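You operate a simulated robot arm through the tools that you are given. There is no shell and no other tool. Be economical: measure what you need, move in short steps, check, and stop when the job is done.

Carry out the task below with a simulated two-armed robot. There is one attempt and no reset: what you move stays moved.

Task
Top the lower cage tank up to 800 L and open it to the filter.
Fine: use the transfer valve; the tank hose stands in its port: latch it before the outlet valve opens; then run the filter's vent tap till water shows and shut it; spill nothing.

The check looks at the end state, three seconds after you hand in, the way a careful person would. Anything else that was tipped, shoved, dropped, spilled or broken makes it a failure.

Robot
Two 7-joint arms with two-finger parallel grippers on one trunk, on a base that drives. Base frame: it is fixed to the floor where the robot stands at the start and does not move with it; the origin is under the middle of the robot, x ahead of it, y to its left, z up. Readings come in cm, degrees, newtons and seconds.
The left shoulder is at the start at [5, 17.7, 111.7], the right one opposite. With the tool pointing down near the work surface each hand reaches from about 10 to 44 cm from the robot's upright axis, wherever it stands, measured 20 degrees to its own side. Places, roughly: filter housing [-220, -50, 80]; lower tank [60, 80, 60]; outlet valve [-10, 80, 40]; tank port latch [10, 50, 40]; transfer valve [40, 10, 110]; vent tap [-230, -30, 110]. Payload 3.43 kg a hand.
The TCP of each hand is the grasp point between the finger pads, 3.4 cm short of the fingertips. In the tool frame z runs along the fingers and y along their closing line. The gripper opens to 12.8 cm. The fingers are 2.4 cm wide and 1.2 cm thick; the gripper's body (4.8 by 13 cm) begins 9.6 cm behind the TCP.
Orientation is that of the tool frame in the base frame, as a unit quaternion [w, x, y, z]. With the fingers straight down and closing along the base's y, the tool's x points along the base's -x, its y along +y and its z along -z.

Tools
- The arms move only by the tool step_arm. It takes "left_steps", "right_steps" or both (then of equal length, played together; a hand with none holds still); each is a list of rows, each a list of 3 entries, a list of its own where there are three numbers: the turn, a rotation vector about the tool's x, y, z in units of 60 degrees (1.0 is 60 degrees), then the shift along the tool's x, y, z in units of 500 mm (1.0 is 500 mm), then the gripper command, from -1 (shut) to 1 (fully open), values between in proportion. In form: [[[rx, ry, rz], [dx, dy, dz], jaw], ...]. A call has 1 to 10 rows; each row is the pose to reach, as a shift and turn from the pose commanded when the call began, along the tool's axes at that moment. A call with a number of a shift or a turn outside -1 to 1 is refused whole. Rows are played at 5 a second. More than 5 cm and 8.6 degrees between two rows, or a gripper value outside its range, and nothing of the call is played. Where a pose cannot be reached the arm comes as near as it can. A force on the tool above 40 N (or 10 N above the force at the start of the call, whichever is more), or a blocked arm, ends the call early, and 0.2 s more pass. Each finger travels about 10.8 cm/s and halts on what it meets, pressing with about 38 N; the grip force reading is that of the motor and also rises with nothing between the fingers. The clock runs only during rows and for 0.2 s after the last one: add rows that repeat a pose to give the fingers time. The reply holds the time, the measured pose of the TCP, the force on the tool along the base axes, the opening and the grip force, in the units named above and with some noise, with the torque about the TCP (base axes, N m) and any sound that the robot's microphone picked up.
- Cameras (640 x 400 px; columns grow to the right, rows downward): "scene" is now at [15.29, 4.14, 129.46]; the picture's right is [0.45, -0.90, 0.00], its down [-0.40, -0.20, -0.89] and it looks along [0.80, 0.40, -0.45] (base axes); focal length 214 px, centre (320, 200). "left" rides on the left gripper at [7.6, 1.1, -16] in its tool frame; the picture's right is [-0.15, 0.99, 0.00], its down [-0.88, -0.13, -0.46] and it looks along [-0.45, -0.07, 0.89] (tool axes); focal length 234 px, centre (320, 200). "right" rides on the right gripper at [7.6, -1.1, -16] in its tool frame; the picture's right is [0.15, 0.99, 0.00], its down [-0.88, 0.13, -0.46] and it looks along [-0.45, 0.07, 0.89] (tool axes); focal length 234 px, centre (320, 200). There is no depth. A picture from a camera that has moved, and an enlarged one, comes with that camera's place and axes in the base frame and with its lens.
- grab_frame(camera): a new picture of that camera. The clock stands still meanwhile.
- move_column(by): slides the trunk up (or, below 0, down) by that many cm; the arms and the scene camera ride with it, the base frame stays. It gives what a move gives, with no picture.
- drive_base(legs): drives the robot by 1 to 6 legs, each [ahead, turn to the left] in cm and degrees, along the robot's own axes; the way and the turn of a leg run together, so that a leg with both is an arc; at most 150 cm and 180 degrees a leg. The arms and the cameras ride along, it lands a little off, and it stops where it bumps. It gives what a move gives.
- head_to(pan, tilt): turns the head with the scene camera to pan (to the left, within 80 degrees either way) and tilt (down, from -29 to 69), counted from straight ahead of the robot. It gives what a move gives.
- zoom(camera, box): a new picture of the part [left, top, right, bottom] of that camera's present view, enlarged. The clock stands still meanwhile.
- close_job(): hands the job in; it is judged then, once.

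Go step by step. Nothing tells you exact positions but the pictures and the camera data: compare them with the known pose of the tool, close in by small moves and look again before you grip or let go. The budget is 120 turns and 108 pictures, counting those below and the enlarged ones. Unless the task says otherwise, let go and move clear before handing in, and close with one line.

The tools are called after "Call:" as a command line: name --argument value ..., lists and objects as JSON in quotes. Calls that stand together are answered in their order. step_arm: Moves the arms, as the interface text tells. Its arguments: {"type":"object","properties":{"left_steps":{"type":"array","items":{"type":"array"}},"right_steps":{"type":"array","items":{"type":"array"}}},"required":[]} The other tools are called the same way: move_column (by) slides the trunk up or down; drive_base (legs) drives the base; head_to (pan, tilt) turns the head that bears the scene camera; grab_frame (camera) takes a picture; zoom (camera, box) takes an enlarged picture of a part of a camera's view; close_job () hands the job in.

At the start:

```text
t: 0.0
left_tool_pos: [21.83, 30.12, 124.13]
left_ee_rot: [0.0, 0.0, 1.0, 0.0]
left_ft_force: [-0.5, 0.2, 0.2]
left_moment: [-0.02, 0.01, 0.01]
left_gripper_width: 12.81
left_finger_force: 0.1
right_tool_pos: [30.49, 1.76, 130.32]
right_ee_rot: [0.0, 0.0, 1.0, 0.001]
right_ft_force: [0.2, -0.6, 0.5]
right_moment: [-0.01, 0.01, 0.0]
right_gripper_width: 12.8
right_finger_force: 0.2
trunk travel left (down, up): [-28.8, 11.3]
robot x, y, heading: [-0.18, -0.1, -0.1]
head pan, tilt: [26.5, 26.7]
```

scene: 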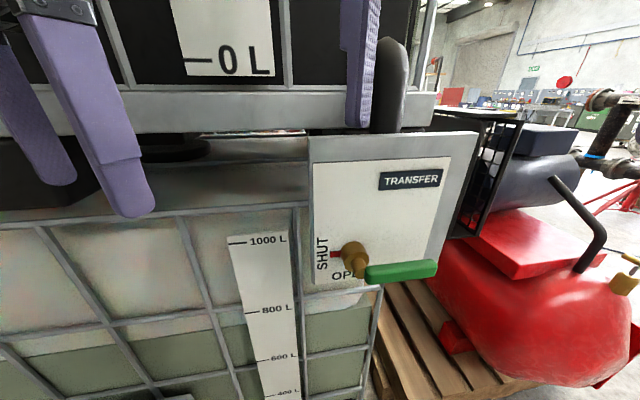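
right: 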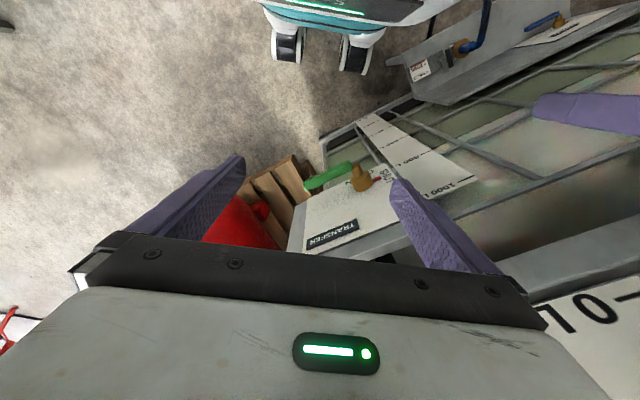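
left: 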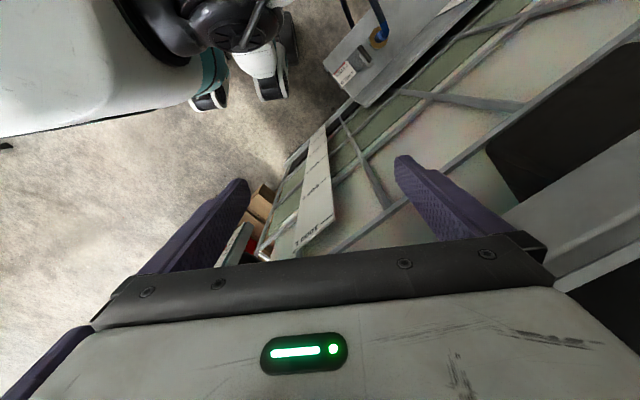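

I see the transfer panel with its green lever (pointing to the right, with SHUT above-left and OPEN below) and the lower tank's scale, the level reading somewhere below 800 L. I look closer at both, and at the tank port.

Call:
zoom --camera "scene" --box '[220, 130, 460, 400]'

Call:
head_to --pan 75 --tilt 50

Call:
grab_frame --camera "scene"

```text
1.48 times, centred on (340, 265) of scene
camera zoom: at [15.29, 4.14, 129.46], right [0.45, -0.9, 0.0], down [-0.4, -0.2, -0.89], along [0.8, 0.4, -0.45], focal length 318 px, centre (290, 104)
```

zoom: 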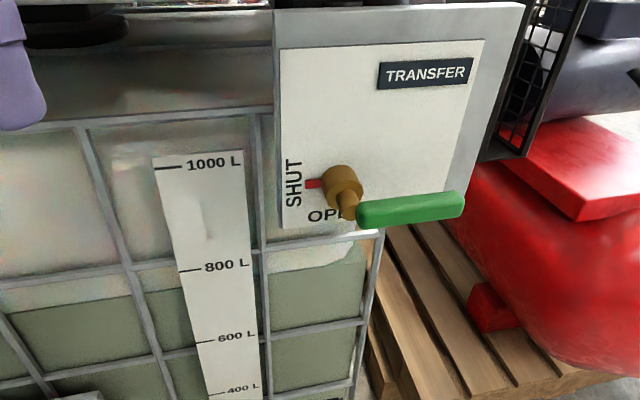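

```text
t: 1.2
left_tool_pos: [21.86, 30.22, 124.1]
left_ee_rot: [-0.001, 0.0, 1.0, 0.0]
left_ft_force: [-0.8, 0.1, -0.9]
left_moment: [-0.03, -0.03, -0.03]
left_gripper_width: 12.81
left_finger_force: 0.0
right_tool_pos: [30.44, 1.71, 130.46]
right_ee_rot: [0.0, 0.0, 1.0, 0.002]
right_ft_force: [0.3, -0.6, 0.2]
right_moment: [0.02, 0.0, 0.01]
right_gripper_width: 12.8
right_finger_force: 0.1
trunk travel left (down, up): [-28.8, 11.3]
robot x, y, heading: [-0.03, 0.13, 0.2]
head pan, tilt: [75.0, 50.0]
```

```text
103 pictures are left
camera scene: at [9.09, 7.49, 125.98], right [0.97, -0.26, 0.0], down [-0.2, -0.74, -0.64], along [0.17, 0.62, -0.77], focal length 214 px, centre (320, 200)
```

scene: 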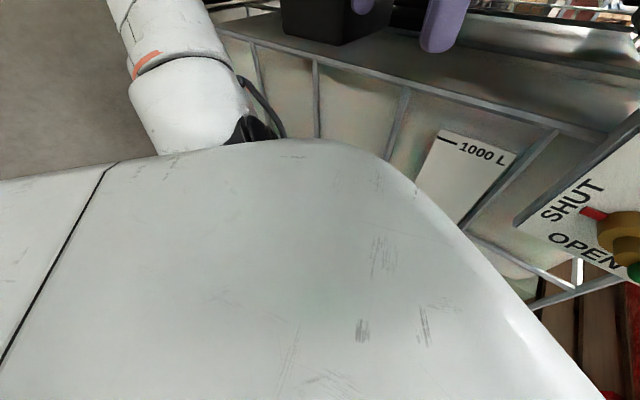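

The red pointer on the stem says SHUT and the lever points right, so a quarter turn counterclockwise (lever up) should open it. I place the hub near [33, 8, 111] with the lever end near [39, 0, 110]. Before moving I look at the port panel by the hand cameras.

Call:
zoom --camera "right" --box '[360, 0, 640, 175]'

Call:
zoom --camera "left" --box '[260, 0, 480, 138]'

Call:
zoom --camera "right" --box '[240, 100, 480, 250]'

```text
2.29 times, centred on (500, 88) of right
camera zoom: at [22.83, 0.72, 146.37], right [-0.15, 0.99, 0.0], down [0.88, 0.13, 0.46], along [0.45, 0.07, -0.89], focal length 535 px, centre (-91, 457)
```

zoom: 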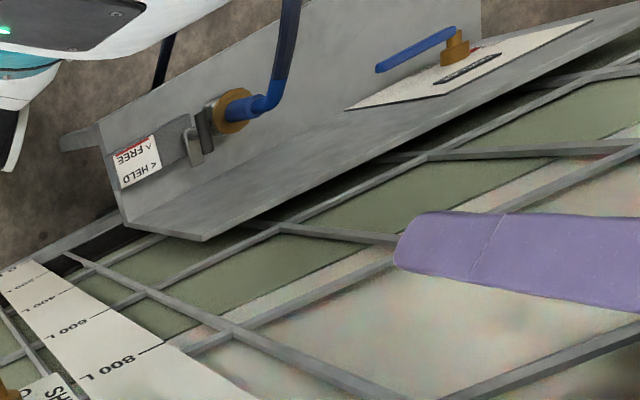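

```text
2.90 times, centred on (370, 69) of left
camera zoom: at [14.18, 31.38, 140.1], right [0.15, 0.99, 0.0], down [0.88, -0.13, 0.46], along [0.45, -0.07, -0.89], focal length 679 px, centre (175, 580)
```

zoom: 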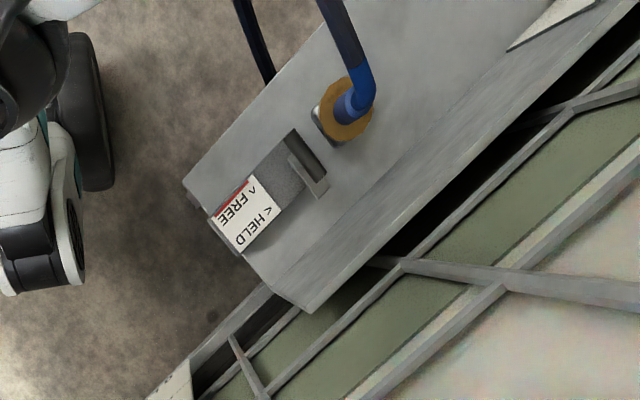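

```text
2.67 times, centred on (360, 175) of right
camera zoom: at [22.83, 0.72, 146.37], right [-0.15, 0.99, 0.0], down [0.88, 0.13, 0.46], along [0.45, 0.07, -0.89], focal length 624 px, centre (213, 267)
```

zoom: 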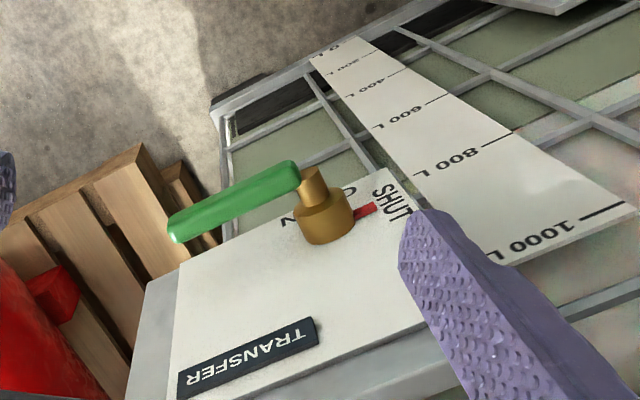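

The lever stands about 4 cm off the panel, hub at its left end; the panel faces roughly (-0.81, -0.58). I will back up to make room and then bring the right hand in horizontally as a fork around the lever.

Call:
drive_base --legs '[[-18, 0]]'

Call:
head_to --pan 20 --tilt 25

Call:
step_arm --right_steps '[[[0, -0.14, 0], [0, 0, 0], -0.2], [[0, -0.28, 0], [0, 0, 0], -0.2], [[0, -0.42, 0], [0, 0, 0], -0.2], [[0, -0.56, 0], [0, 0, 0], -0.2], [[0, -0.7, 0], [0, 0, 0], -0.2], [[0, -0.84, 0], [0, 0, 0], -0.2], [[0, -0.98, 0], [0, 0, 0], -0.2]]'

Call:
grab_frame --camera "scene"

```text
t: 2.7
left_tool_pos: [3.59, 30.17, 124.08]
left_ee_rot: [-0.001, 0.0, 1.0, 0.001]
left_ft_force: [0.9, -0.4, 0.3]
left_moment: [0.02, -0.04, -0.01]
left_gripper_width: 12.82
left_finger_force: 0.1
right_tool_pos: [12.23, 1.84, 130.52]
right_ee_rot: [0.001, 0.001, 1.0, 0.001]
right_ft_force: [0.7, -0.6, 1.3]
right_moment: [0.05, -0.01, 0.02]
right_gripper_width: 12.8
right_finger_force: 0.1
trunk travel left (down, up): [-28.8, 11.3]
robot x, y, heading: [-18.17, -0.07, 0.1]
head pan, tilt: [75.0, 50.0]
```

```text
t: 3.9
left_tool_pos: [3.78, 30.2, 124.2]
left_ee_rot: [0.0, 0.0, 1.0, 0.0]
left_ft_force: [-0.4, 0.3, -0.3]
left_moment: [-0.04, 0.01, 0.0]
left_gripper_width: 12.81
left_finger_force: 0.1
right_tool_pos: [12.35, 1.66, 130.44]
right_ee_rot: [0.0, 0.001, 1.0, 0.001]
right_ft_force: [0.2, 0.4, 0.2]
right_moment: [0.0, 0.0, 0.02]
right_gripper_width: 12.77
right_finger_force: 0.1
trunk travel left (down, up): [-28.8, 11.3]
robot x, y, heading: [-17.86, -0.44, -0.2]
head pan, tilt: [20.0, 25.0]
```

```text
t: 4.2
left_tool_pos: [3.73, 30.13, 124.16]
left_ee_rot: [0.001, 0.0, 1.0, 0.0]
left_ft_force: [0.0, -0.6, -0.3]
left_moment: [0.0, -0.01, -0.04]
left_gripper_width: 12.79
left_finger_force: 0.1
right_tool_pos: [12.79, 1.59, 130.6]
right_ee_rot: [0.018, 0.012, 1.0, 0.01]
right_ft_force: [5.3, 2.1, 6.0]
right_moment: [-0.48, 1.56, -0.29]
right_gripper_width: 6.63
right_finger_force: 0.2
trunk travel left (down, up): [-28.8, 11.3]
robot x, y, heading: [-17.81, 0.53, 0.0]
head pan, tilt: [20.0, 25.0]
stopped in row 1 (right hand): the force on the tool passed its limit at 92 N (the readings are from after the stop); the commanded pose is now the measured one
```

```text
99 pictures are left
camera scene: at [-2.33, 3.09, 129.72], right [0.34, -0.94, 0.0], down [-0.4, -0.14, -0.91], along [0.85, 0.3, -0.42], focal length 214 px, centre (320, 200)
```

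scene: 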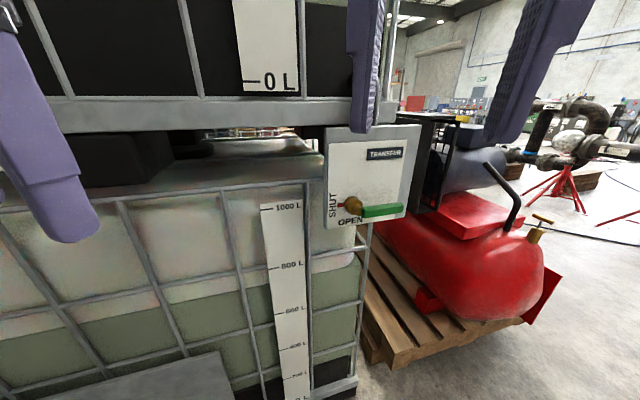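

The right wrist bumped something close behind (the head), so the hand goes forward, right and down first, then turns.

Call:
step_arm --right_steps '[[[0, 0, 0], [-0.05, -0.07, 0.02], -0.2], [[0, 0, 0], [-0.1, -0.14, 0.05], -0.2], [[0, 0, 0], [-0.15, -0.2, 0.08], -0.2], [[0, 0, 0], [-0.2, -0.26, 0.12], -0.2], [[0, 0, 0], [-0.26, -0.32, 0.16], -0.2], [[0, 0, 0], [-0.3, -0.36, 0.2], -0.2]]'

Call:
step_arm --right_steps '[[[0, -0.14, 0], [0, 0, 0], -0.2], [[0, -0.28, 0], [0, 0, 0], -0.2], [[0, -0.42, 0], [0, 0, 0], -0.2], [[0, -0.56, 0], [0, 0, 0], -0.2], [[0, -0.7, 0], [0, 0, 0], -0.2], [[0, -0.84, 0], [0, 0, 0], -0.2], [[0, -0.98, 0], [0, 0, 0], -0.2]]'

```text
t: 5.6
left_tool_pos: [3.8, 30.11, 124.1]
left_ee_rot: [0.0, 0.0, 1.0, 0.0]
left_ft_force: [0.6, 0.3, 0.0]
left_moment: [0.02, 0.03, -0.01]
left_gripper_width: 12.8
left_finger_force: 0.0
right_tool_pos: [28.04, -16.55, 120.77]
right_ee_rot: [0.018, 0.011, 1.0, 0.01]
right_ft_force: [-0.4, -0.4, 1.4]
right_moment: [0.03, -0.02, 0.02]
right_gripper_width: 5.11
right_finger_force: 0.0
trunk travel left (down, up): [-28.8, 11.3]
robot x, y, heading: [-18.18, 0.25, 0.0]
head pan, tilt: [20.0, 25.0]
```

```text
t: 7.2
left_tool_pos: [3.81, 30.17, 124.1]
left_ee_rot: [0.0, 0.0, 1.0, 0.0]
left_ft_force: [0.1, 0.1, 0.1]
left_moment: [0.01, -0.03, -0.04]
left_gripper_width: 12.79
left_finger_force: 0.1
right_tool_pos: [27.74, -16.39, 121.11]
right_ee_rot: [0.508, 0.013, 0.862, 0.004]
right_ft_force: [1.0, -0.7, -0.1]
right_moment: [-0.03, 0.02, -0.01]
right_gripper_width: 5.1
right_finger_force: 0.1
trunk travel left (down, up): [-28.8, 11.3]
robot x, y, heading: [-18.04, -0.19, -0.0]
head pan, tilt: [20.0, 25.0]
```

Now yaw and level the hand toward the panel, then roll it so that the jaws close vertically.

Call:
step_arm --right_steps '[[[-0.11, -0.055, -0.016], [0, 0, 0], 0], [[-0.22, -0.11, -0.032], [0, 0, 0], 0], [[-0.33, -0.165, -0.048], [0, 0, 0], 0], [[-0.44, -0.22, -0.064], [0, 0, 0], 0], [[-0.53, -0.275, -0.08], [0, 0, 0], 0]]'

Call:
step_arm --right_steps '[[[0, 0, 0.14], [0, 0, 0], 0], [[0, 0, 0.28], [0, 0, 0], 0], [[0, 0, 0.42], [0, 0, 0], 0], [[0, 0, 0.56], [0, 0, 0], 0], [[0, 0, 0.7], [0, 0, 0], 0], [[0, 0, 0.84], [0, 0, 0], 0], [[0, 0, 0.98], [0, 0, 0], 0]]'

Call:
step_arm --right_steps '[[[0, 0, 0.14], [0, 0, 0], 0], [[0, 0, 0.28], [0, 0, 0], 0], [[0, 0, 0.42], [0, 0, 0], 0], [[0, 0, 0.52], [0, 0, 0], 0]]'

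```text
t: 8.4
left_tool_pos: [3.72, 30.21, 124.11]
left_ee_rot: [0.0, 0.0, 1.0, 0.0]
left_ft_force: [0.9, 0.4, -0.2]
left_moment: [0.03, 0.03, -0.03]
left_gripper_width: 12.81
left_finger_force: 0.1
right_tool_pos: [27.66, -16.58, 121.01]
right_ee_rot: [0.609, -0.162, 0.746, 0.216]
right_ft_force: [-0.1, 0.1, 1.0]
right_moment: [0.01, 0.03, 0.01]
right_gripper_width: 6.39
right_finger_force: 0.1
trunk travel left (down, up): [-28.8, 11.3]
robot x, y, heading: [-17.91, 0.1, 0.2]
head pan, tilt: [20.0, 25.0]
```

```text
t: 10.0
left_tool_pos: [3.81, 30.19, 124.22]
left_ee_rot: [0.0, 0.0, 1.0, 0.0]
left_ft_force: [0.6, -0.4, -0.2]
left_moment: [0.0, 0.03, 0.0]
left_gripper_width: 12.77
left_finger_force: 0.0
right_tool_pos: [27.76, -16.49, 120.75]
right_ee_rot: [0.423, 0.229, 0.73, 0.487]
right_ft_force: [0.0, 0.2, -0.7]
right_moment: [-0.01, -0.02, 0.01]
right_gripper_width: 6.42
right_finger_force: 0.1
trunk travel left (down, up): [-28.8, 11.3]
robot x, y, heading: [-18.46, -0.03, 0.1]
head pan, tilt: [20.0, 25.0]
```

```text
t: 11.0
left_tool_pos: [3.7, 30.23, 124.04]
left_ee_rot: [-0.001, 0.0, 1.0, 0.0]
left_ft_force: [-0.7, 1.0, -0.7]
left_moment: [0.02, 0.01, -0.02]
left_gripper_width: 12.78
left_finger_force: 0.0
right_tool_pos: [27.75, -16.5, 120.97]
right_ee_rot: [0.277, 0.417, 0.641, 0.582]
right_ft_force: [0.0, 0.3, 0.0]
right_moment: [0.01, 0.01, 0.02]
right_gripper_width: 6.39
right_finger_force: 0.1
trunk travel left (down, up): [-28.8, 11.3]
robot x, y, heading: [-18.24, 0.11, 0.0]
head pan, tilt: [20.0, 25.0]
```

Call:
step_arm --right_steps '[[[0, 0, 0], [0.05, -0.045, 0.03], 0], [[0, 0, 0], [0.1, -0.09, 0.07], 0], [[0, 0, 0], [0.15, -0.13, 0.11], 0], [[0, 0, 0], [0.192, -0.174, 0.146], 0]]'

Call:
grab_frame --camera "scene"

Call:
grab_frame --camera "right"

```text
t: 12.0
left_tool_pos: [3.8, 30.18, 124.13]
left_ee_rot: [0.001, 0.001, 1.0, 0.001]
left_ft_force: [0.9, -1.1, 0.3]
left_moment: [-0.03, 0.0, 0.01]
left_gripper_width: 12.79
left_finger_force: 0.1
right_tool_pos: [27.52, -4.05, 112.45]
right_ee_rot: [0.278, 0.416, 0.642, 0.581]
right_ft_force: [-0.3, 0.8, -0.9]
right_moment: [0.03, 0.01, -0.04]
right_gripper_width: 6.39
right_finger_force: 0.1
right hand out of reach, approached as far as the arm can: row 3, 4
trunk travel left (down, up): [-28.8, 11.3]
robot x, y, heading: [-18.04, -0.11, -0.1]
head pan, tilt: [20.0, 25.0]
```

```text
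98 pictures are left
camera scene: at [-2.35, 3.22, 129.73], right [0.34, -0.94, 0.0], down [-0.4, -0.14, -0.91], along [0.85, 0.31, -0.42], focal length 214 px, centre (320, 200)
```

scene: 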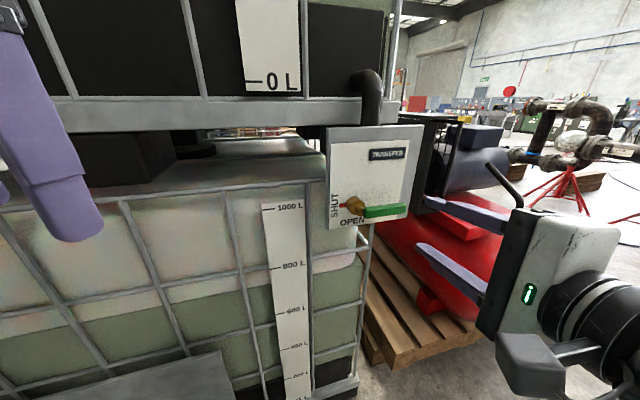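

```text
97 pictures are left
camera right: at [10.06, -5.73, 115.03], right [0.13, 0.1, 0.99], down [0.09, -0.99, 0.09], along [0.99, 0.07, -0.14], focal length 234 px, centre (320, 200)
```

right: 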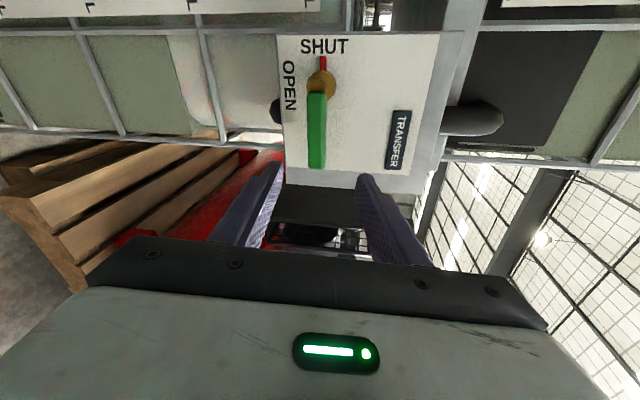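

The fork lines up with the lever. I go forward 9 cm and check.

Call:
step_arm --right_steps '[[[0, 0, 0], [0.003, -0.003, 0.06], 0], [[0, 0, 0], [0.006, -0.006, 0.12], 0], [[0, 0, 0], [0.01, -0.01, 0.18], 0]]'

Call:
grab_frame --camera "right"

Call:
zoom --camera "scene" --box '[220, 130, 460, 280]'

```text
t: 12.8
left_tool_pos: [3.78, 30.22, 124.05]
left_ee_rot: [0.0, 0.0, 1.0, -0.001]
left_ft_force: [0.6, 0.3, 0.6]
left_moment: [-0.05, 0.02, 0.01]
left_gripper_width: 12.77
left_finger_force: 0.1
right_tool_pos: [34.81, 0.95, 110.5]
right_ee_rot: [0.278, 0.415, 0.642, 0.582]
right_ft_force: [0.6, 0.6, 0.3]
right_moment: [0.0, 0.03, 0.0]
right_gripper_width: 6.39
right_finger_force: 0.1
trunk travel left (down, up): [-28.8, 11.3]
robot x, y, heading: [-18.12, -0.18, 0.0]
head pan, tilt: [20.0, 25.0]
```

```text
96 pictures are left
camera right: at [17.36, -0.7, 113.01], right [0.14, 0.1, 0.99], down [0.09, -0.99, 0.09], along [0.99, 0.07, -0.14], focal length 234 px, centre (320, 200)
```

right: 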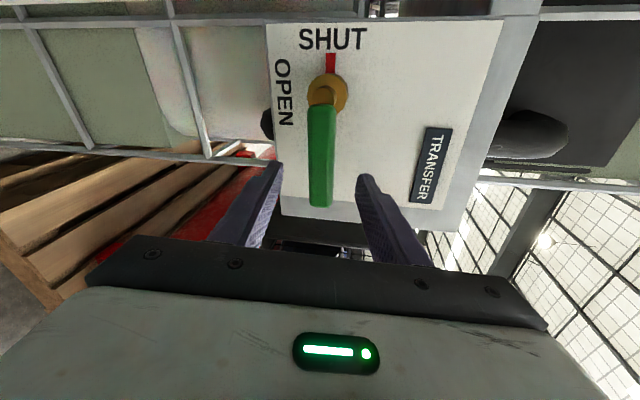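

```text
2.67 times, centred on (340, 205) of scene
camera zoom: at [-2.33, 3.23, 129.72], right [0.34, -0.94, 0.0], down [-0.4, -0.14, -0.91], along [0.85, 0.31, -0.42], focal length 572 px, centre (267, 187)
```

zoom: 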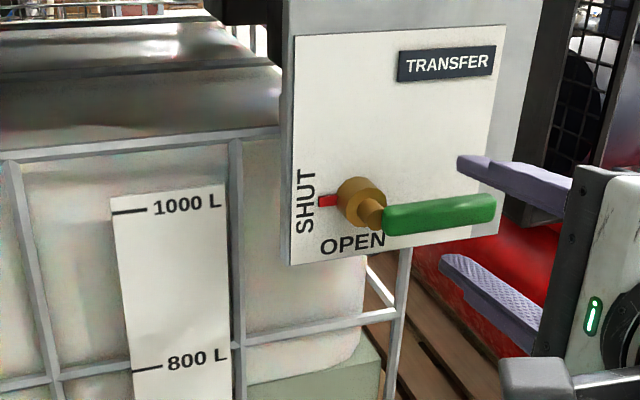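

Call:
step_arm --right_steps '[[[0, 0, 0], [0.02, 0, 0.035], 0], [[0, 0, 0], [0.03, 0, 0.065], 0]]'

Call:
zoom --camera "scene" --box '[220, 130, 460, 280]'

Call:
grab_frame --camera "right"

```text
t: 13.4
left_tool_pos: [3.77, 30.14, 124.07]
left_ee_rot: [0.0, 0.0, 1.0, -0.001]
left_ft_force: [0.5, 0.1, 0.5]
left_moment: [-0.02, 0.02, -0.04]
left_gripper_width: 12.76
left_finger_force: 0.0
right_tool_pos: [36.67, 3.76, 110.04]
right_ee_rot: [0.277, 0.414, 0.642, 0.582]
right_ft_force: [-0.1, 0.0, -0.3]
right_moment: [0.0, -0.03, 0.01]
right_gripper_width: 6.38
right_finger_force: 0.0
trunk travel left (down, up): [-28.8, 11.3]
robot x, y, heading: [-18.64, 0.58, -0.0]
head pan, tilt: [20.0, 25.0]
```

```text
2.67 times, centred on (340, 205) of scene
camera zoom: at [-2.36, 3.21, 129.73], right [0.34, -0.94, 0.0], down [-0.4, -0.14, -0.91], along [0.85, 0.31, -0.42], focal length 572 px, centre (267, 187)
```

zoom: 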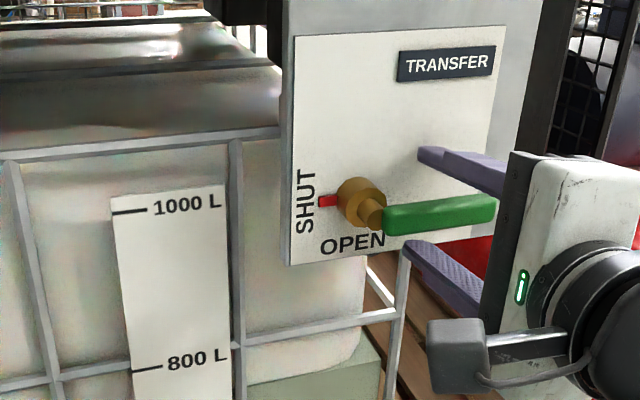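

```text
93 pictures are left
camera right: at [19.31, 2.18, 112.64], right [0.13, 0.1, 0.99], down [0.09, -0.99, 0.09], along [0.99, 0.07, -0.14], focal length 234 px, centre (320, 200)
```

right: 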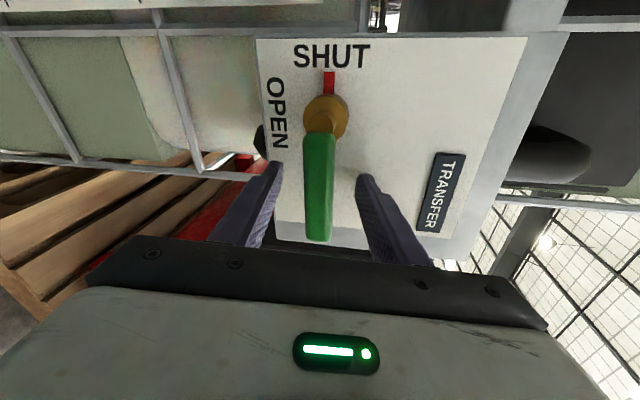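

The lever sits between the fingers. I take a close look at the level, shift outward a little for lever arm and narrow the fork.

Call:
zoom --camera "scene" --box '[240, 240, 340, 330]'

Call:
step_arm --right_steps '[[[0, 0, 0], [-0.028, -0.004, 0], -0.2], [[0, 0, 0], [-0.028, -0.004, 0], -0.4], [[0, 0, 0], [-0.028, -0.004, 0], -0.4]]'

```text
4.44 times, centred on (290, 285) of scene
camera zoom: at [-2.36, 3.21, 129.73], right [0.34, -0.94, 0.0], down [-0.4, -0.14, -0.91], along [0.85, 0.31, -0.42], focal length 953 px, centre (453, -178)
```

zoom: 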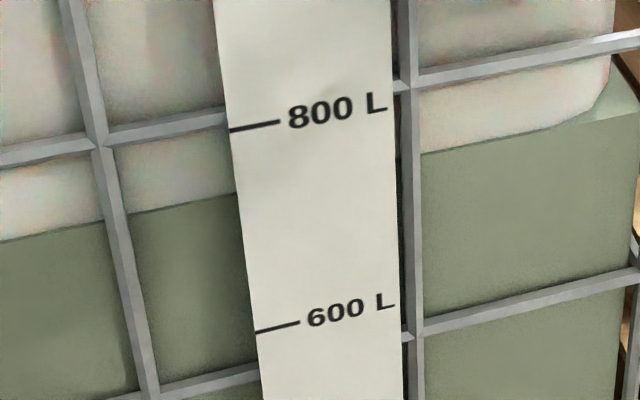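

```text
t: 14.2
left_tool_pos: [3.79, 30.13, 123.98]
left_ee_rot: [-0.001, 0.0, 1.0, 0.0]
left_ft_force: [-0.6, -0.3, -0.4]
left_moment: [-0.01, 0.01, -0.01]
left_gripper_width: 12.8
left_finger_force: 0.0
right_tool_pos: [37.35, 2.73, 109.59]
right_ee_rot: [0.278, 0.416, 0.641, 0.582]
right_ft_force: [-0.3, -0.3, 0.6]
right_moment: [0.02, -0.01, 0.02]
right_gripper_width: 3.86
right_finger_force: 0.0
trunk travel left (down, up): [-28.8, 11.3]
robot x, y, heading: [-17.87, -0.13, -0.1]
head pan, tilt: [20.0, 25.0]
```

The level reads about 740 L as seen from above (truly a bit lower, from parallax). I start turning the lever counterclockwise by about 34° with the fork and watch the force.

Call:
step_arm --right_steps '[[[0, 0, -0.14], [0.0035, 0.0166, -0.003], -0.4], [[0, 0, -0.28], [0.0094, 0.0326, -0.0058], -0.4], [[0, 0, -0.42], [0.0177, 0.0476, -0.0085], -0.4], [[0, 0, -0.56], [0.028, 0.061, -0.011], -0.4]]'

Call:
zoom --camera "scene" --box '[220, 130, 460, 280]'

Call:
zoom --camera "scene" --box '[240, 240, 340, 330]'

```text
t: 15.2
left_tool_pos: [3.63, 30.15, 124.04]
left_ee_rot: [0.0, 0.0, 1.0, 0.0]
left_ft_force: [0.1, -0.1, 0.3]
left_moment: [0.02, 0.02, -0.01]
left_gripper_width: 12.79
left_finger_force: 0.1
right_tool_pos: [36.98, 3.32, 113.13]
right_ee_rot: [0.435, 0.211, 0.734, 0.476]
right_ft_force: [-0.2, -1.8, -1.3]
right_moment: [0.02, 0.02, 0.01]
right_gripper_width: 3.91
right_finger_force: 0.3
trunk travel left (down, up): [-28.8, 11.3]
robot x, y, heading: [-17.93, 0.06, -0.3]
head pan, tilt: [20.0, 25.0]
```

```text
2.67 times, centred on (340, 205) of scene
camera zoom: at [-2.35, 3.19, 129.73], right [0.34, -0.94, 0.0], down [-0.4, -0.14, -0.91], along [0.85, 0.31, -0.42], focal length 572 px, centre (267, 187)
```

zoom: 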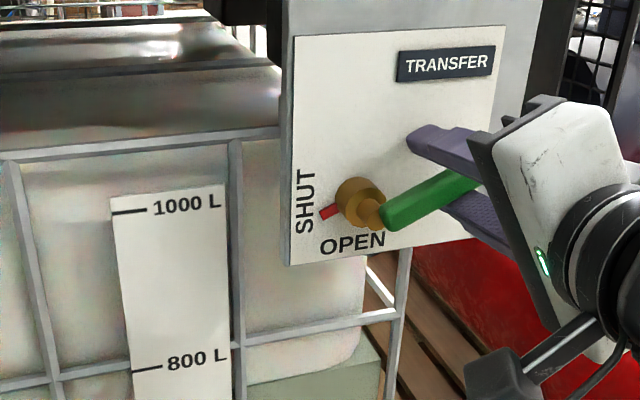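

```text
4.44 times, centred on (290, 285) of scene
camera zoom: at [-2.35, 3.19, 129.73], right [0.34, -0.94, 0.0], down [-0.4, -0.14, -0.91], along [0.85, 0.31, -0.42], focal length 953 px, centre (453, -178)
```

zoom: 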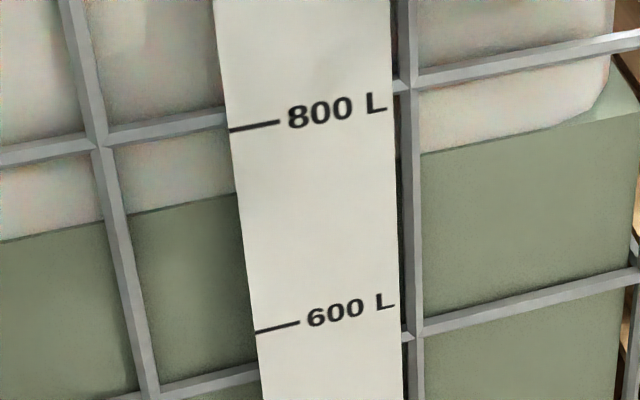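

The lever turns freely with the pointer leaving SHUT. No change in level yet; I turn further, to about 60°.

Call:
step_arm --right_steps '[[[0, 0, -0.14], [0.0036, 0.0167, -0.0023], -0.4], [[0, 0, -0.28], [0.0095, 0.0327, -0.0043], -0.4], [[0, 0, -0.42], [0.0178, 0.0477, -0.006], -0.4]]'

Call:
zoom --camera "scene" --box '[220, 130, 460, 280]'

Call:
zoom --camera "scene" --box '[240, 240, 340, 330]'

```text
t: 16.0
left_tool_pos: [3.86, 30.28, 124.14]
left_ee_rot: [-0.001, 0.0, 1.0, 0.0]
left_ft_force: [-0.1, 0.3, -0.2]
left_moment: [0.04, 0.0, 0.04]
left_gripper_width: 12.78
left_finger_force: 0.0
right_tool_pos: [35.8, 5.1, 114.83]
right_ee_rot: [0.528, 0.045, 0.762, 0.371]
right_ft_force: [-0.5, -1.0, -0.4]
right_moment: [0.0, 0.02, 0.01]
right_gripper_width: 3.92
right_finger_force: 0.8
trunk travel left (down, up): [-28.8, 11.3]
robot x, y, heading: [-18.29, 0.38, -0.0]
head pan, tilt: [20.0, 25.0]
```

```text
2.67 times, centred on (340, 205) of scene
camera zoom: at [-2.35, 3.19, 129.73], right [0.34, -0.94, 0.0], down [-0.4, -0.14, -0.91], along [0.85, 0.31, -0.42], focal length 572 px, centre (267, 187)
```

zoom: 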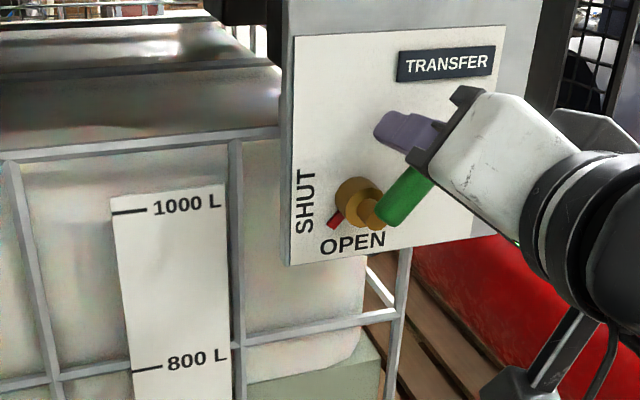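

```text
4.44 times, centred on (290, 285) of scene
camera zoom: at [-2.35, 3.19, 129.73], right [0.34, -0.94, 0.0], down [-0.4, -0.14, -0.91], along [0.85, 0.31, -0.42], focal length 953 px, centre (453, -178)
```

zoom: 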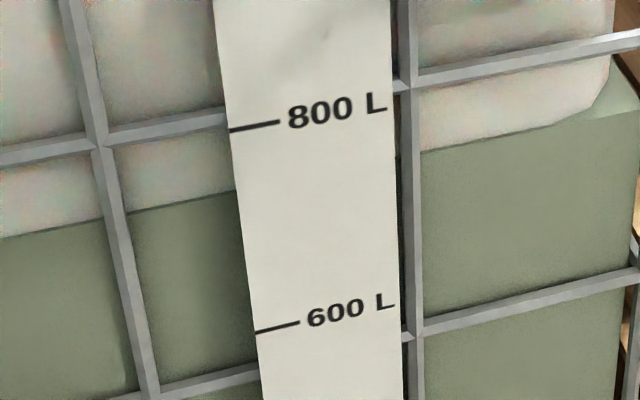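

Water is flowing, a couple of litres per second. I hold here for two seconds and measure the rate.

Call:
step_arm --right_steps '[[[0, 0, 0], [0, 0, 0], -0.4], [[0, 0, 0], [0, 0, 0], -0.4], [[0, 0, 0], [0, 0, 0], -0.4], [[0, 0, 0], [0, 0, 0], -0.4], [[0, 0, 0], [0, 0, 0], -0.4], [[0, 0, 0], [0, 0, 0], -0.4], [[0, 0, 0], [0, 0, 0], -0.4], [[0, 0, 0], [0, 0, 0], -0.4], [[0, 0, 0], [0, 0, 0], -0.4], [[0, 0, 0], [0, 0, 0], -0.4]]'

Call:
zoom --camera "scene" --box '[240, 240, 340, 330]'

```text
t: 18.2
left_tool_pos: [3.74, 30.22, 124.05]
left_ee_rot: [0.0, 0.0, 1.0, 0.0]
left_ft_force: [0.6, 0.1, -0.3]
left_moment: [-0.04, 0.01, 0.03]
left_gripper_width: 12.8
left_finger_force: 0.0
right_tool_pos: [35.77, 4.97, 114.71]
right_ee_rot: [0.528, 0.047, 0.763, 0.37]
right_ft_force: [-0.6, -0.8, 0.5]
right_moment: [-0.02, 0.01, 0.04]
right_gripper_width: 3.82
right_finger_force: 0.1
trunk travel left (down, up): [-28.8, 11.3]
robot x, y, heading: [-18.18, -0.47, -0.0]
head pan, tilt: [20.0, 25.0]
```

```text
4.44 times, centred on (290, 285) of scene
camera zoom: at [-2.36, 3.2, 129.73], right [0.34, -0.94, 0.0], down [-0.4, -0.14, -0.91], along [0.85, 0.31, -0.42], focal length 953 px, centre (453, -178)
```

zoom: 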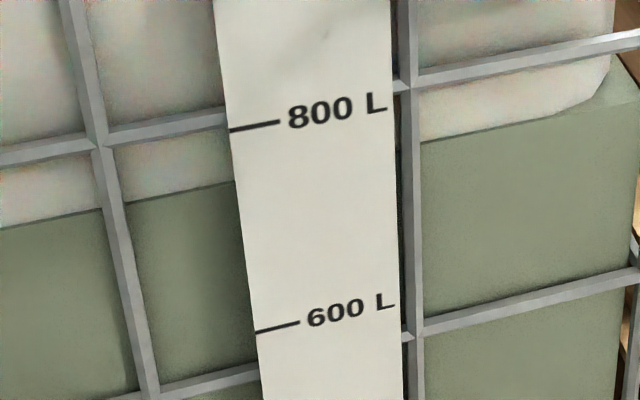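

About 4.5 L/s at this opening; plenty of time. While it fills I lower the left hand so that its camera looks at the scale from the water's own height, free of parallax.

Call:
step_arm --right_steps '[[[0, 0, 0], [0, 0, 0], -0.4], [[0, 0, 0], [0, 0, 0], -0.4], [[0, 0, 0], [0, 0, 0], -0.4], [[0, 0, 0], [0, 0, 0], -0.4], [[0, 0, 0], [0, 0, 0], -0.4], [[0, 0, 0], [0, 0, 0], -0.4], [[0, 0, 0], [0, 0, 0], -0.4], [[0, 0, 0], [0, 0, 0], -0.4]]' --left_steps '[[[0, -0.11, 0], [-0.02, 0, 0.09], 1], [[0, -0.22, 0], [-0.04, 0, 0.18], 1], [[0, -0.33, 0], [-0.06, 0, 0.27], 1], [[0, -0.44, 0], [-0.08, 0, 0.36], 1], [[0, -0.55, 0], [-0.1, 0, 0.45], 1], [[0, -0.66, 0], [-0.12, 0, 0.54], 1], [[0, -0.77, 0], [-0.14, 0, 0.63], 1], [[0, -0.88, 0], [-0.16, 0, 0.7], 1]]'

Call:
zoom --camera "scene" --box '[240, 240, 340, 330]'

Call:
grab_frame --camera "left"

```text
t: 19.9
left_tool_pos: [21.12, 38.29, 96.39]
left_ee_rot: [0.442, -0.06, 0.893, -0.057]
left_ft_force: [-43.7, -10.6, 20.5]
left_moment: [1.23, 0.37, 2.73]
left_gripper_width: 12.11
left_finger_force: 0.0
left hand out of reach, approached as far as the arm can: row 4, 5, 6, 7, 8
right_tool_pos: [35.01, 4.88, 115.26]
right_ee_rot: [0.53, 0.045, 0.76, 0.374]
right_ft_force: [-0.9, -0.1, 0.5]
right_moment: [-0.01, 0.03, -0.04]
right_gripper_width: 3.84
right_finger_force: 0.0
trunk travel left (down, up): [-28.8, 11.3]
robot x, y, heading: [-18.05, 0.08, 0.3]
head pan, tilt: [20.0, 25.0]
stopped in row 8 (left hand): the force on the tool passed its limit at 113 N (the readings are from after the stop); the commanded pose is now the measured one
```

```text
4.44 times, centred on (290, 285) of scene
camera zoom: at [-3.22, 2.94, 129.87], right [0.35, -0.94, 0.0], down [-0.39, -0.14, -0.91], along [0.85, 0.31, -0.42], focal length 953 px, centre (453, -178)
```

zoom: 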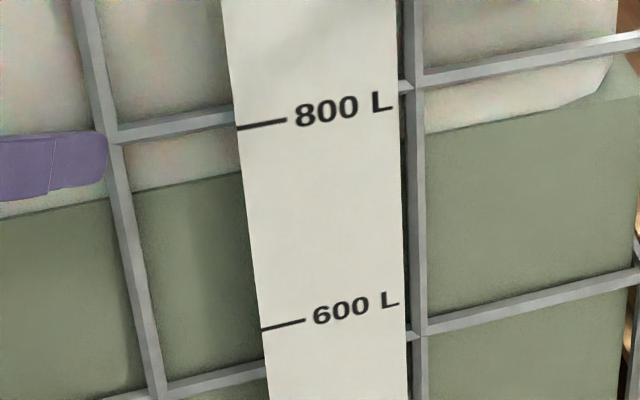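

```text
85 pictures are left
camera left: at [3.69, 39.09, 99.84], right [0.03, 1.0, -0.04], down [0.17, 0.03, 0.98], along [0.98, -0.04, -0.17], focal length 234 px, centre (320, 200)
```

left: 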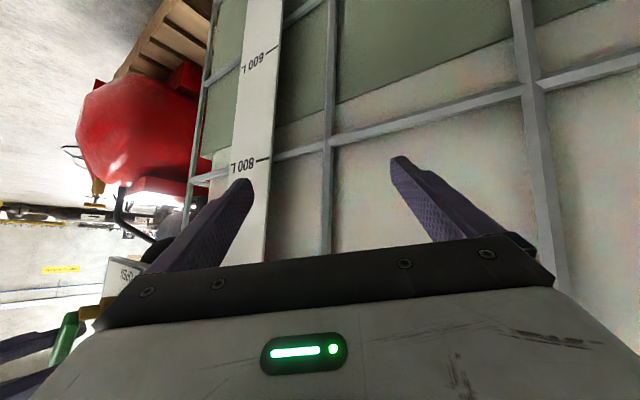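

The left fingers touched the cage, so I back them off at once while the right hand holds the lever.

Call:
step_arm --left_steps '[[[0, 0, 0], [0, 0, -0.05], 1], [[0, 0, 0], [0, 0, -0.1], 1]]'

Call:
grab_frame --camera "left"

Call:
grab_frame --camera "scene"

```text
t: 20.5
left_tool_pos: [19.23, 40.82, 98.94]
left_ee_rot: [0.441, -0.058, 0.894, -0.056]
left_ft_force: [-13.7, -11.8, -2.3]
left_moment: [-0.39, 0.4, 0.55]
left_gripper_width: 12.13
left_finger_force: 0.1
left hand out of reach, approached as far as the arm can: row 1, 2
right_tool_pos: [35.7, 5.1, 114.85]
right_ee_rot: [0.528, 0.046, 0.762, 0.372]
right_ft_force: [-0.2, -0.5, -0.2]
right_moment: [0.0, -0.05, 0.02]
right_gripper_width: 3.81
right_finger_force: 0.1
trunk travel left (down, up): [-28.8, 11.3]
robot x, y, heading: [-18.41, -0.0, 0.2]
head pan, tilt: [20.0, 25.0]
```

```text
84 pictures are left
camera left: at [1.82, 41.65, 102.64], right [0.03, 1.0, -0.04], down [0.18, 0.03, 0.98], along [0.98, -0.04, -0.18], focal length 234 px, centre (320, 200)
```

left: 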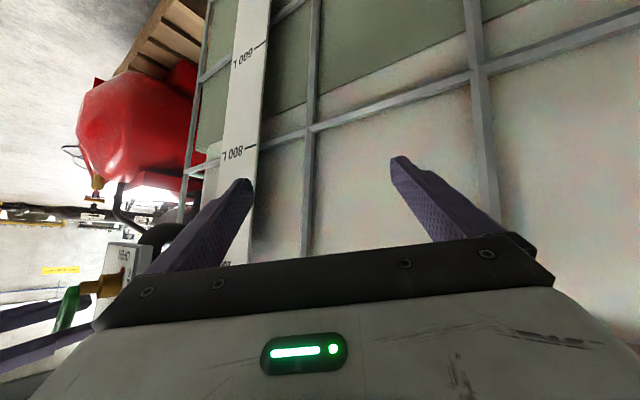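

```text
83 pictures are left
camera scene: at [-2.52, 3.12, 129.74], right [0.34, -0.94, 0.0], down [-0.4, -0.14, -0.91], along [0.85, 0.31, -0.42], focal length 214 px, centre (320, 200)
```

scene: 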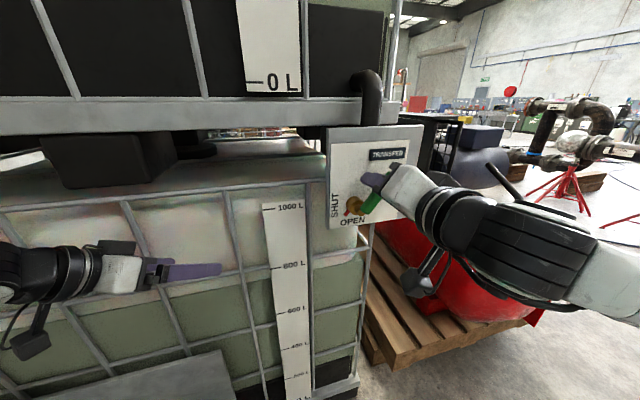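

Call:
step_arm --left_steps '[[[0, 0, 0], [-0.01, -0.06, -0.02], 1], [[0, 0, 0], [-0.02, -0.12, -0.03], 1], [[0, 0, 0], [-0.03, -0.18, -0.04], 1]]'

Call:
grab_frame --camera "left"

Call:
zoom --camera "scene" --box '[240, 240, 340, 330]'

```text
t: 20.9
left_tool_pos: [19.64, 40.3, 99.38]
left_ee_rot: [0.425, -0.073, 0.901, -0.055]
left_ft_force: [-0.9, 1.3, -0.7]
left_moment: [-0.01, -0.09, 0.0]
left_gripper_width: 12.79
left_finger_force: 0.1
left hand out of reach, approached as far as the arm can: row 1, 2
right_tool_pos: [35.67, 5.17, 114.99]
right_ee_rot: [0.528, 0.045, 0.762, 0.373]
right_ft_force: [0.2, 0.3, -0.6]
right_moment: [-0.02, 0.01, 0.05]
right_gripper_width: 3.86
right_finger_force: 0.0
trunk travel left (down, up): [-28.8, 11.3]
robot x, y, heading: [-18.12, -0.03, 0.2]
head pan, tilt: [20.0, 25.0]
stopped in row 2 (left hand): the force on the tool passed its limit at 46 N (the readings are from after the stop); the commanded pose is now the measured one
```

```text
82 pictures are left
camera left: at [2.32, 40.72, 103.6], right [0.01, 1.0, -0.05], down [0.21, 0.05, 0.98], along [0.98, -0.02, -0.21], focal length 234 px, centre (320, 200)
```

left: 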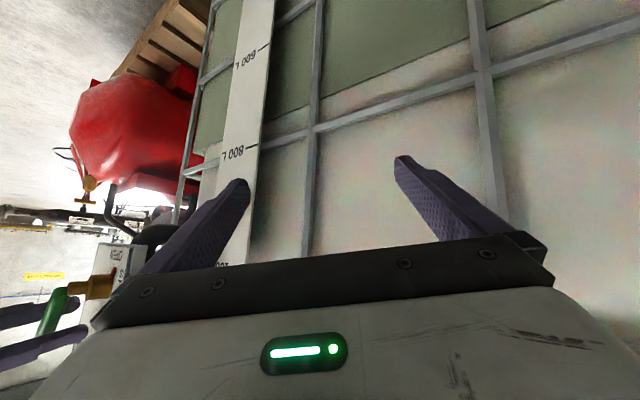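

```text
4.44 times, centred on (290, 285) of scene
camera zoom: at [-2.5, 3.17, 129.76], right [0.35, -0.94, 0.0], down [-0.4, -0.15, -0.91], along [0.85, 0.31, -0.42], focal length 953 px, centre (453, -178)
```

zoom: 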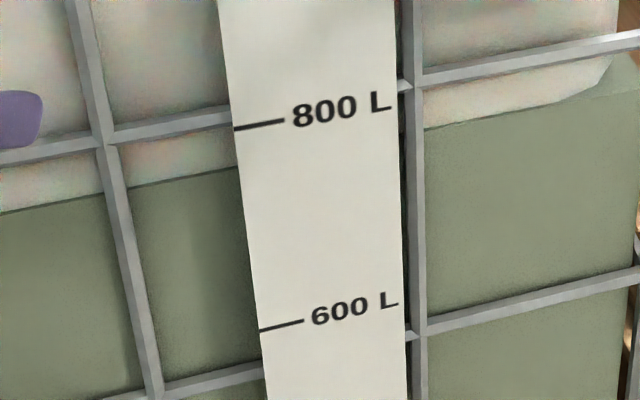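

Now free of the cage. I read the level through the left camera, at a flatter angle.

Call:
zoom --camera "left" --box '[190, 20, 340, 180]'

```text
2.50 times, centred on (265, 100) of left
camera zoom: at [2.32, 40.72, 103.6], right [0.01, 1.0, -0.05], down [0.21, 0.05, 0.98], along [0.98, -0.02, -0.21], focal length 585 px, centre (458, 450)
```

zoom: 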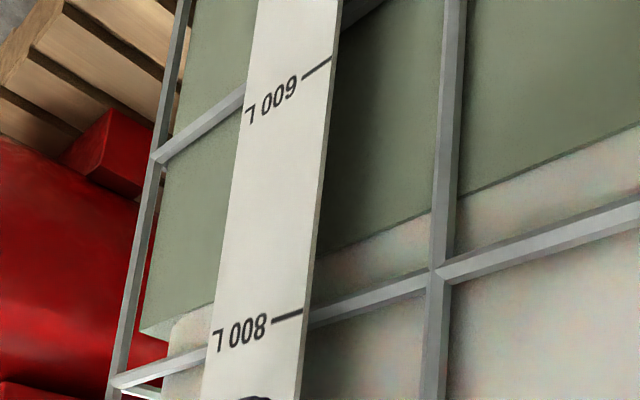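

Seen flatter it reads about 757 L against 762 from above; so the true level is lower still. I shut the left jaws, draw back a bit and go down with that camera to the water's height while it keeps filling.

Call:
step_arm --left_steps '[[[0, 0, 0], [0, 0, 0], 0], [[0, 0, 0], [0, 0, 0], -0.8], [[0, 0, 0], [0, 0, -0.01], -0.8], [[0, 0, 0], [0.03, 0, 0.01], -0.8], [[0, 0, 0], [0.08, 0, 0.05], -0.8], [[0, 0, 0], [0.13, 0, 0.09], -0.8], [[0, 0, 0], [0.17, 0, 0.12], -0.8]]'

Call:
grab_frame --camera "left"

Call:
zoom --camera "scene" --box '[240, 240, 340, 330]'

```text
t: 22.5
left_tool_pos: [19.43, 38.93, 89.01]
left_ee_rot: [0.425, -0.073, 0.9, -0.057]
left_ft_force: [-0.6, -0.7, -0.3]
left_moment: [0.01, 0.0, 0.0]
left_gripper_width: 1.28
left_finger_force: 0.0
left hand out of reach, approached as far as the arm can: row 4, 5, 6, 7
right_tool_pos: [35.64, 5.16, 114.96]
right_ee_rot: [0.527, 0.046, 0.763, 0.371]
right_ft_force: [-0.2, -0.5, -0.7]
right_moment: [0.01, 0.01, 0.04]
right_gripper_width: 3.84
right_finger_force: 0.1
trunk travel left (down, up): [-28.8, 11.3]
robot x, y, heading: [-18.55, 0.11, 0.4]
head pan, tilt: [20.0, 25.0]
```

```text
79 pictures are left
camera left: at [2.08, 39.4, 93.11], right [0.01, 1.0, -0.05], down [0.21, 0.05, 0.98], along [0.98, -0.02, -0.21], focal length 234 px, centre (320, 200)
```

left: 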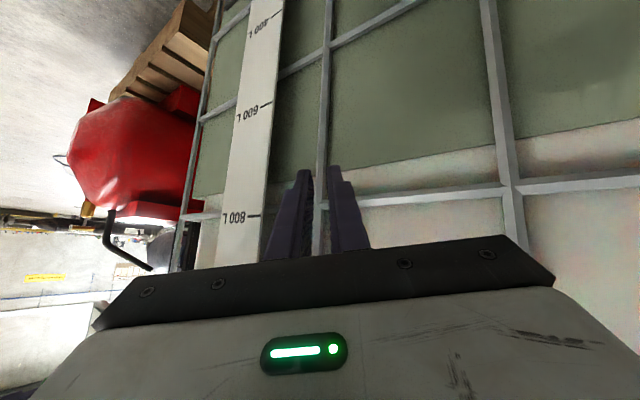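

```text
4.44 times, centred on (290, 285) of scene
camera zoom: at [-2.48, 3.26, 129.73], right [0.35, -0.94, 0.0], down [-0.4, -0.15, -0.91], along [0.85, 0.31, -0.42], focal length 953 px, centre (453, -178)
```

zoom: 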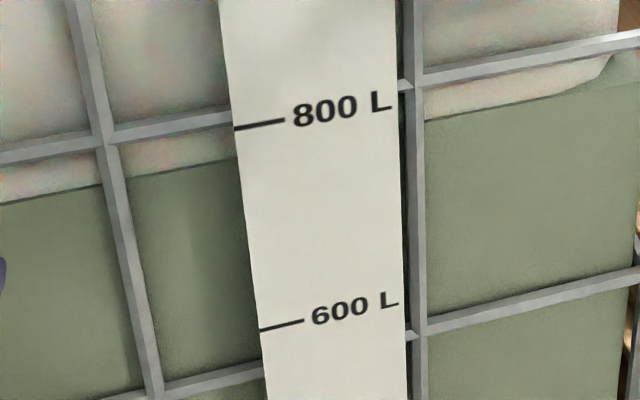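

Call:
zoom --camera "left" --box '[200, 90, 340, 240]'

```text
2.67 times, centred on (270, 165) of left
camera zoom: at [2.08, 39.4, 93.11], right [0.01, 1.0, -0.05], down [0.21, 0.05, 0.98], along [0.98, -0.02, -0.21], focal length 624 px, centre (453, 293)
```

zoom: 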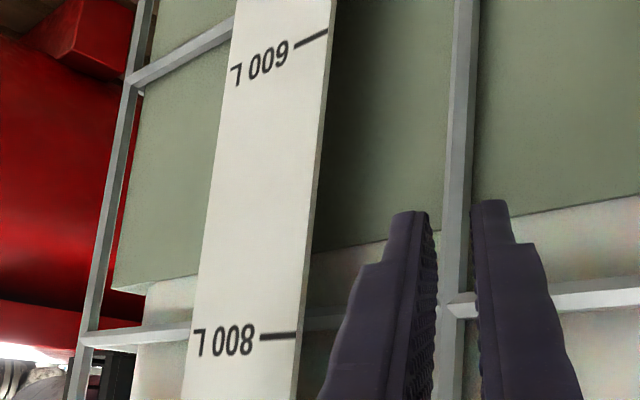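

True level is now around 730 L (flat view about 745 with a little parallax left). I lower that camera 4 cm more and keep filling.

Call:
step_arm --left_steps '[[[0, 0, 0], [0.032, -0.02, 0.025], -0.8], [[0, 0, 0], [0.064, -0.04, 0.05], -0.8], [[0, 0, 0], [0.064, -0.04, 0.05], -0.8], [[0, 0, 0], [0.064, -0.04, 0.05], -0.8], [[0, 0, 0], [0.064, -0.04, 0.05], -0.8], [[0, 0, 0], [0.064, -0.04, 0.05], -0.8], [[0, 0, 0], [0.064, -0.04, 0.05], -0.8], [[0, 0, 0], [0.064, -0.04, 0.05], -0.8], [[0, 0, 0], [0.064, -0.04, 0.05], -0.8], [[0, 0, 0], [0.064, -0.04, 0.05], -0.8]]'

Call:
zoom --camera "left" --box '[200, 90, 340, 240]'

```text
t: 24.7
left_tool_pos: [19.5, 36.42, 85.14]
left_ee_rot: [0.426, -0.073, 0.9, -0.056]
left_ft_force: [0.6, 0.1, -0.5]
left_moment: [-0.04, -0.02, 0.01]
left_gripper_width: 1.27
left_finger_force: 0.0
right_tool_pos: [35.72, 5.18, 114.85]
right_ee_rot: [0.528, 0.046, 0.763, 0.371]
right_ft_force: [-0.4, -0.2, 0.2]
right_moment: [-0.01, 0.01, 0.01]
right_gripper_width: 3.82
right_finger_force: 0.1
trunk travel left (down, up): [-28.8, 11.3]
robot x, y, heading: [-18.33, 0.04, 0.1]
head pan, tilt: [20.0, 25.0]
```

```text
2.67 times, centred on (270, 165) of left
camera zoom: at [2.19, 36.81, 89.41], right [0.01, 1.0, -0.05], down [0.21, 0.05, 0.98], along [0.98, -0.02, -0.21], focal length 624 px, centre (453, 293)
```

zoom: 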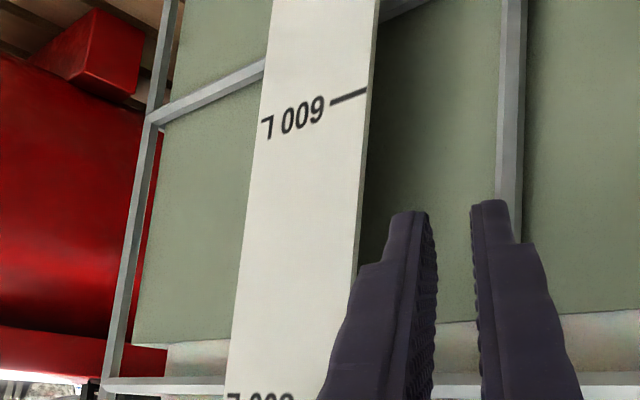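

Call:
step_arm --left_steps '[[[0, 0, 0], [0, -0.04, 0], -0.8], [[0, 0, 0], [0, -0.08, 0], -0.8], [[0, 0, 0], [0, -0.08, 0], -0.8], [[0, 0, 0], [0, -0.08, 0], -0.8], [[0, 0, 0], [0, -0.08, 0], -0.8], [[0, 0, 0], [0, -0.08, 0], -0.8], [[0, 0, 0], [0, -0.08, 0], -0.8], [[0, 0, 0], [0, -0.08, 0], -0.8], [[0, 0, 0], [0, -0.08, 0], -0.8], [[0, 0, 0], [0, -0.08, 0], -0.8]]'

Call:
grab_frame --camera "left"

Call:
zoom --camera "scene" --box '[240, 240, 340, 330]'

```text
t: 26.9
left_tool_pos: [21.12, 33.56, 84.64]
left_ee_rot: [0.426, -0.074, 0.9, -0.054]
left_ft_force: [0.6, -0.1, 0.4]
left_moment: [-0.02, 0.06, 0.02]
left_gripper_width: 1.29
left_finger_force: 0.2
left hand out of reach, approached as far as the arm can: row 1, 2, 3, 4, 5, 6, 7, 8, 9, 10
right_tool_pos: [35.66, 5.13, 114.92]
right_ee_rot: [0.527, 0.045, 0.763, 0.373]
right_ft_force: [-0.6, -0.2, -0.4]
right_moment: [0.01, 0.0, -0.01]
right_gripper_width: 3.86
right_finger_force: 0.0
trunk travel left (down, up): [-28.8, 11.3]
robot x, y, heading: [-18.24, -0.32, 0.3]
head pan, tilt: [20.0, 25.0]
```

```text
75 pictures are left
camera left: at [3.93, 33.99, 88.87], right [0.01, 1.0, -0.05], down [0.21, 0.05, 0.98], along [0.98, -0.02, -0.21], focal length 234 px, centre (320, 200)
```

left: 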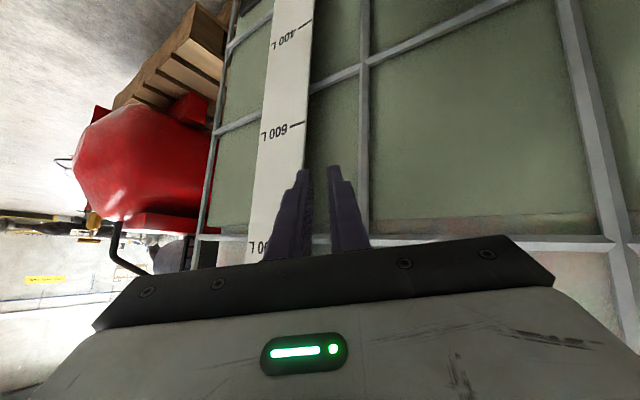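

```text
4.44 times, centred on (290, 285) of scene
camera zoom: at [-2.49, 3.25, 129.73], right [0.35, -0.94, 0.0], down [-0.4, -0.15, -0.91], along [0.85, 0.31, -0.42], focal length 953 px, centre (453, -178)
```

zoom: 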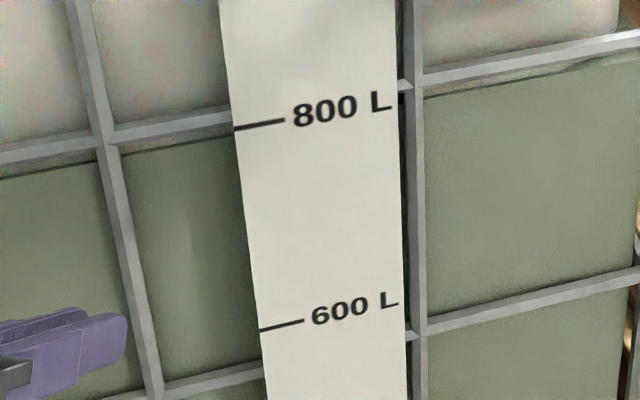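

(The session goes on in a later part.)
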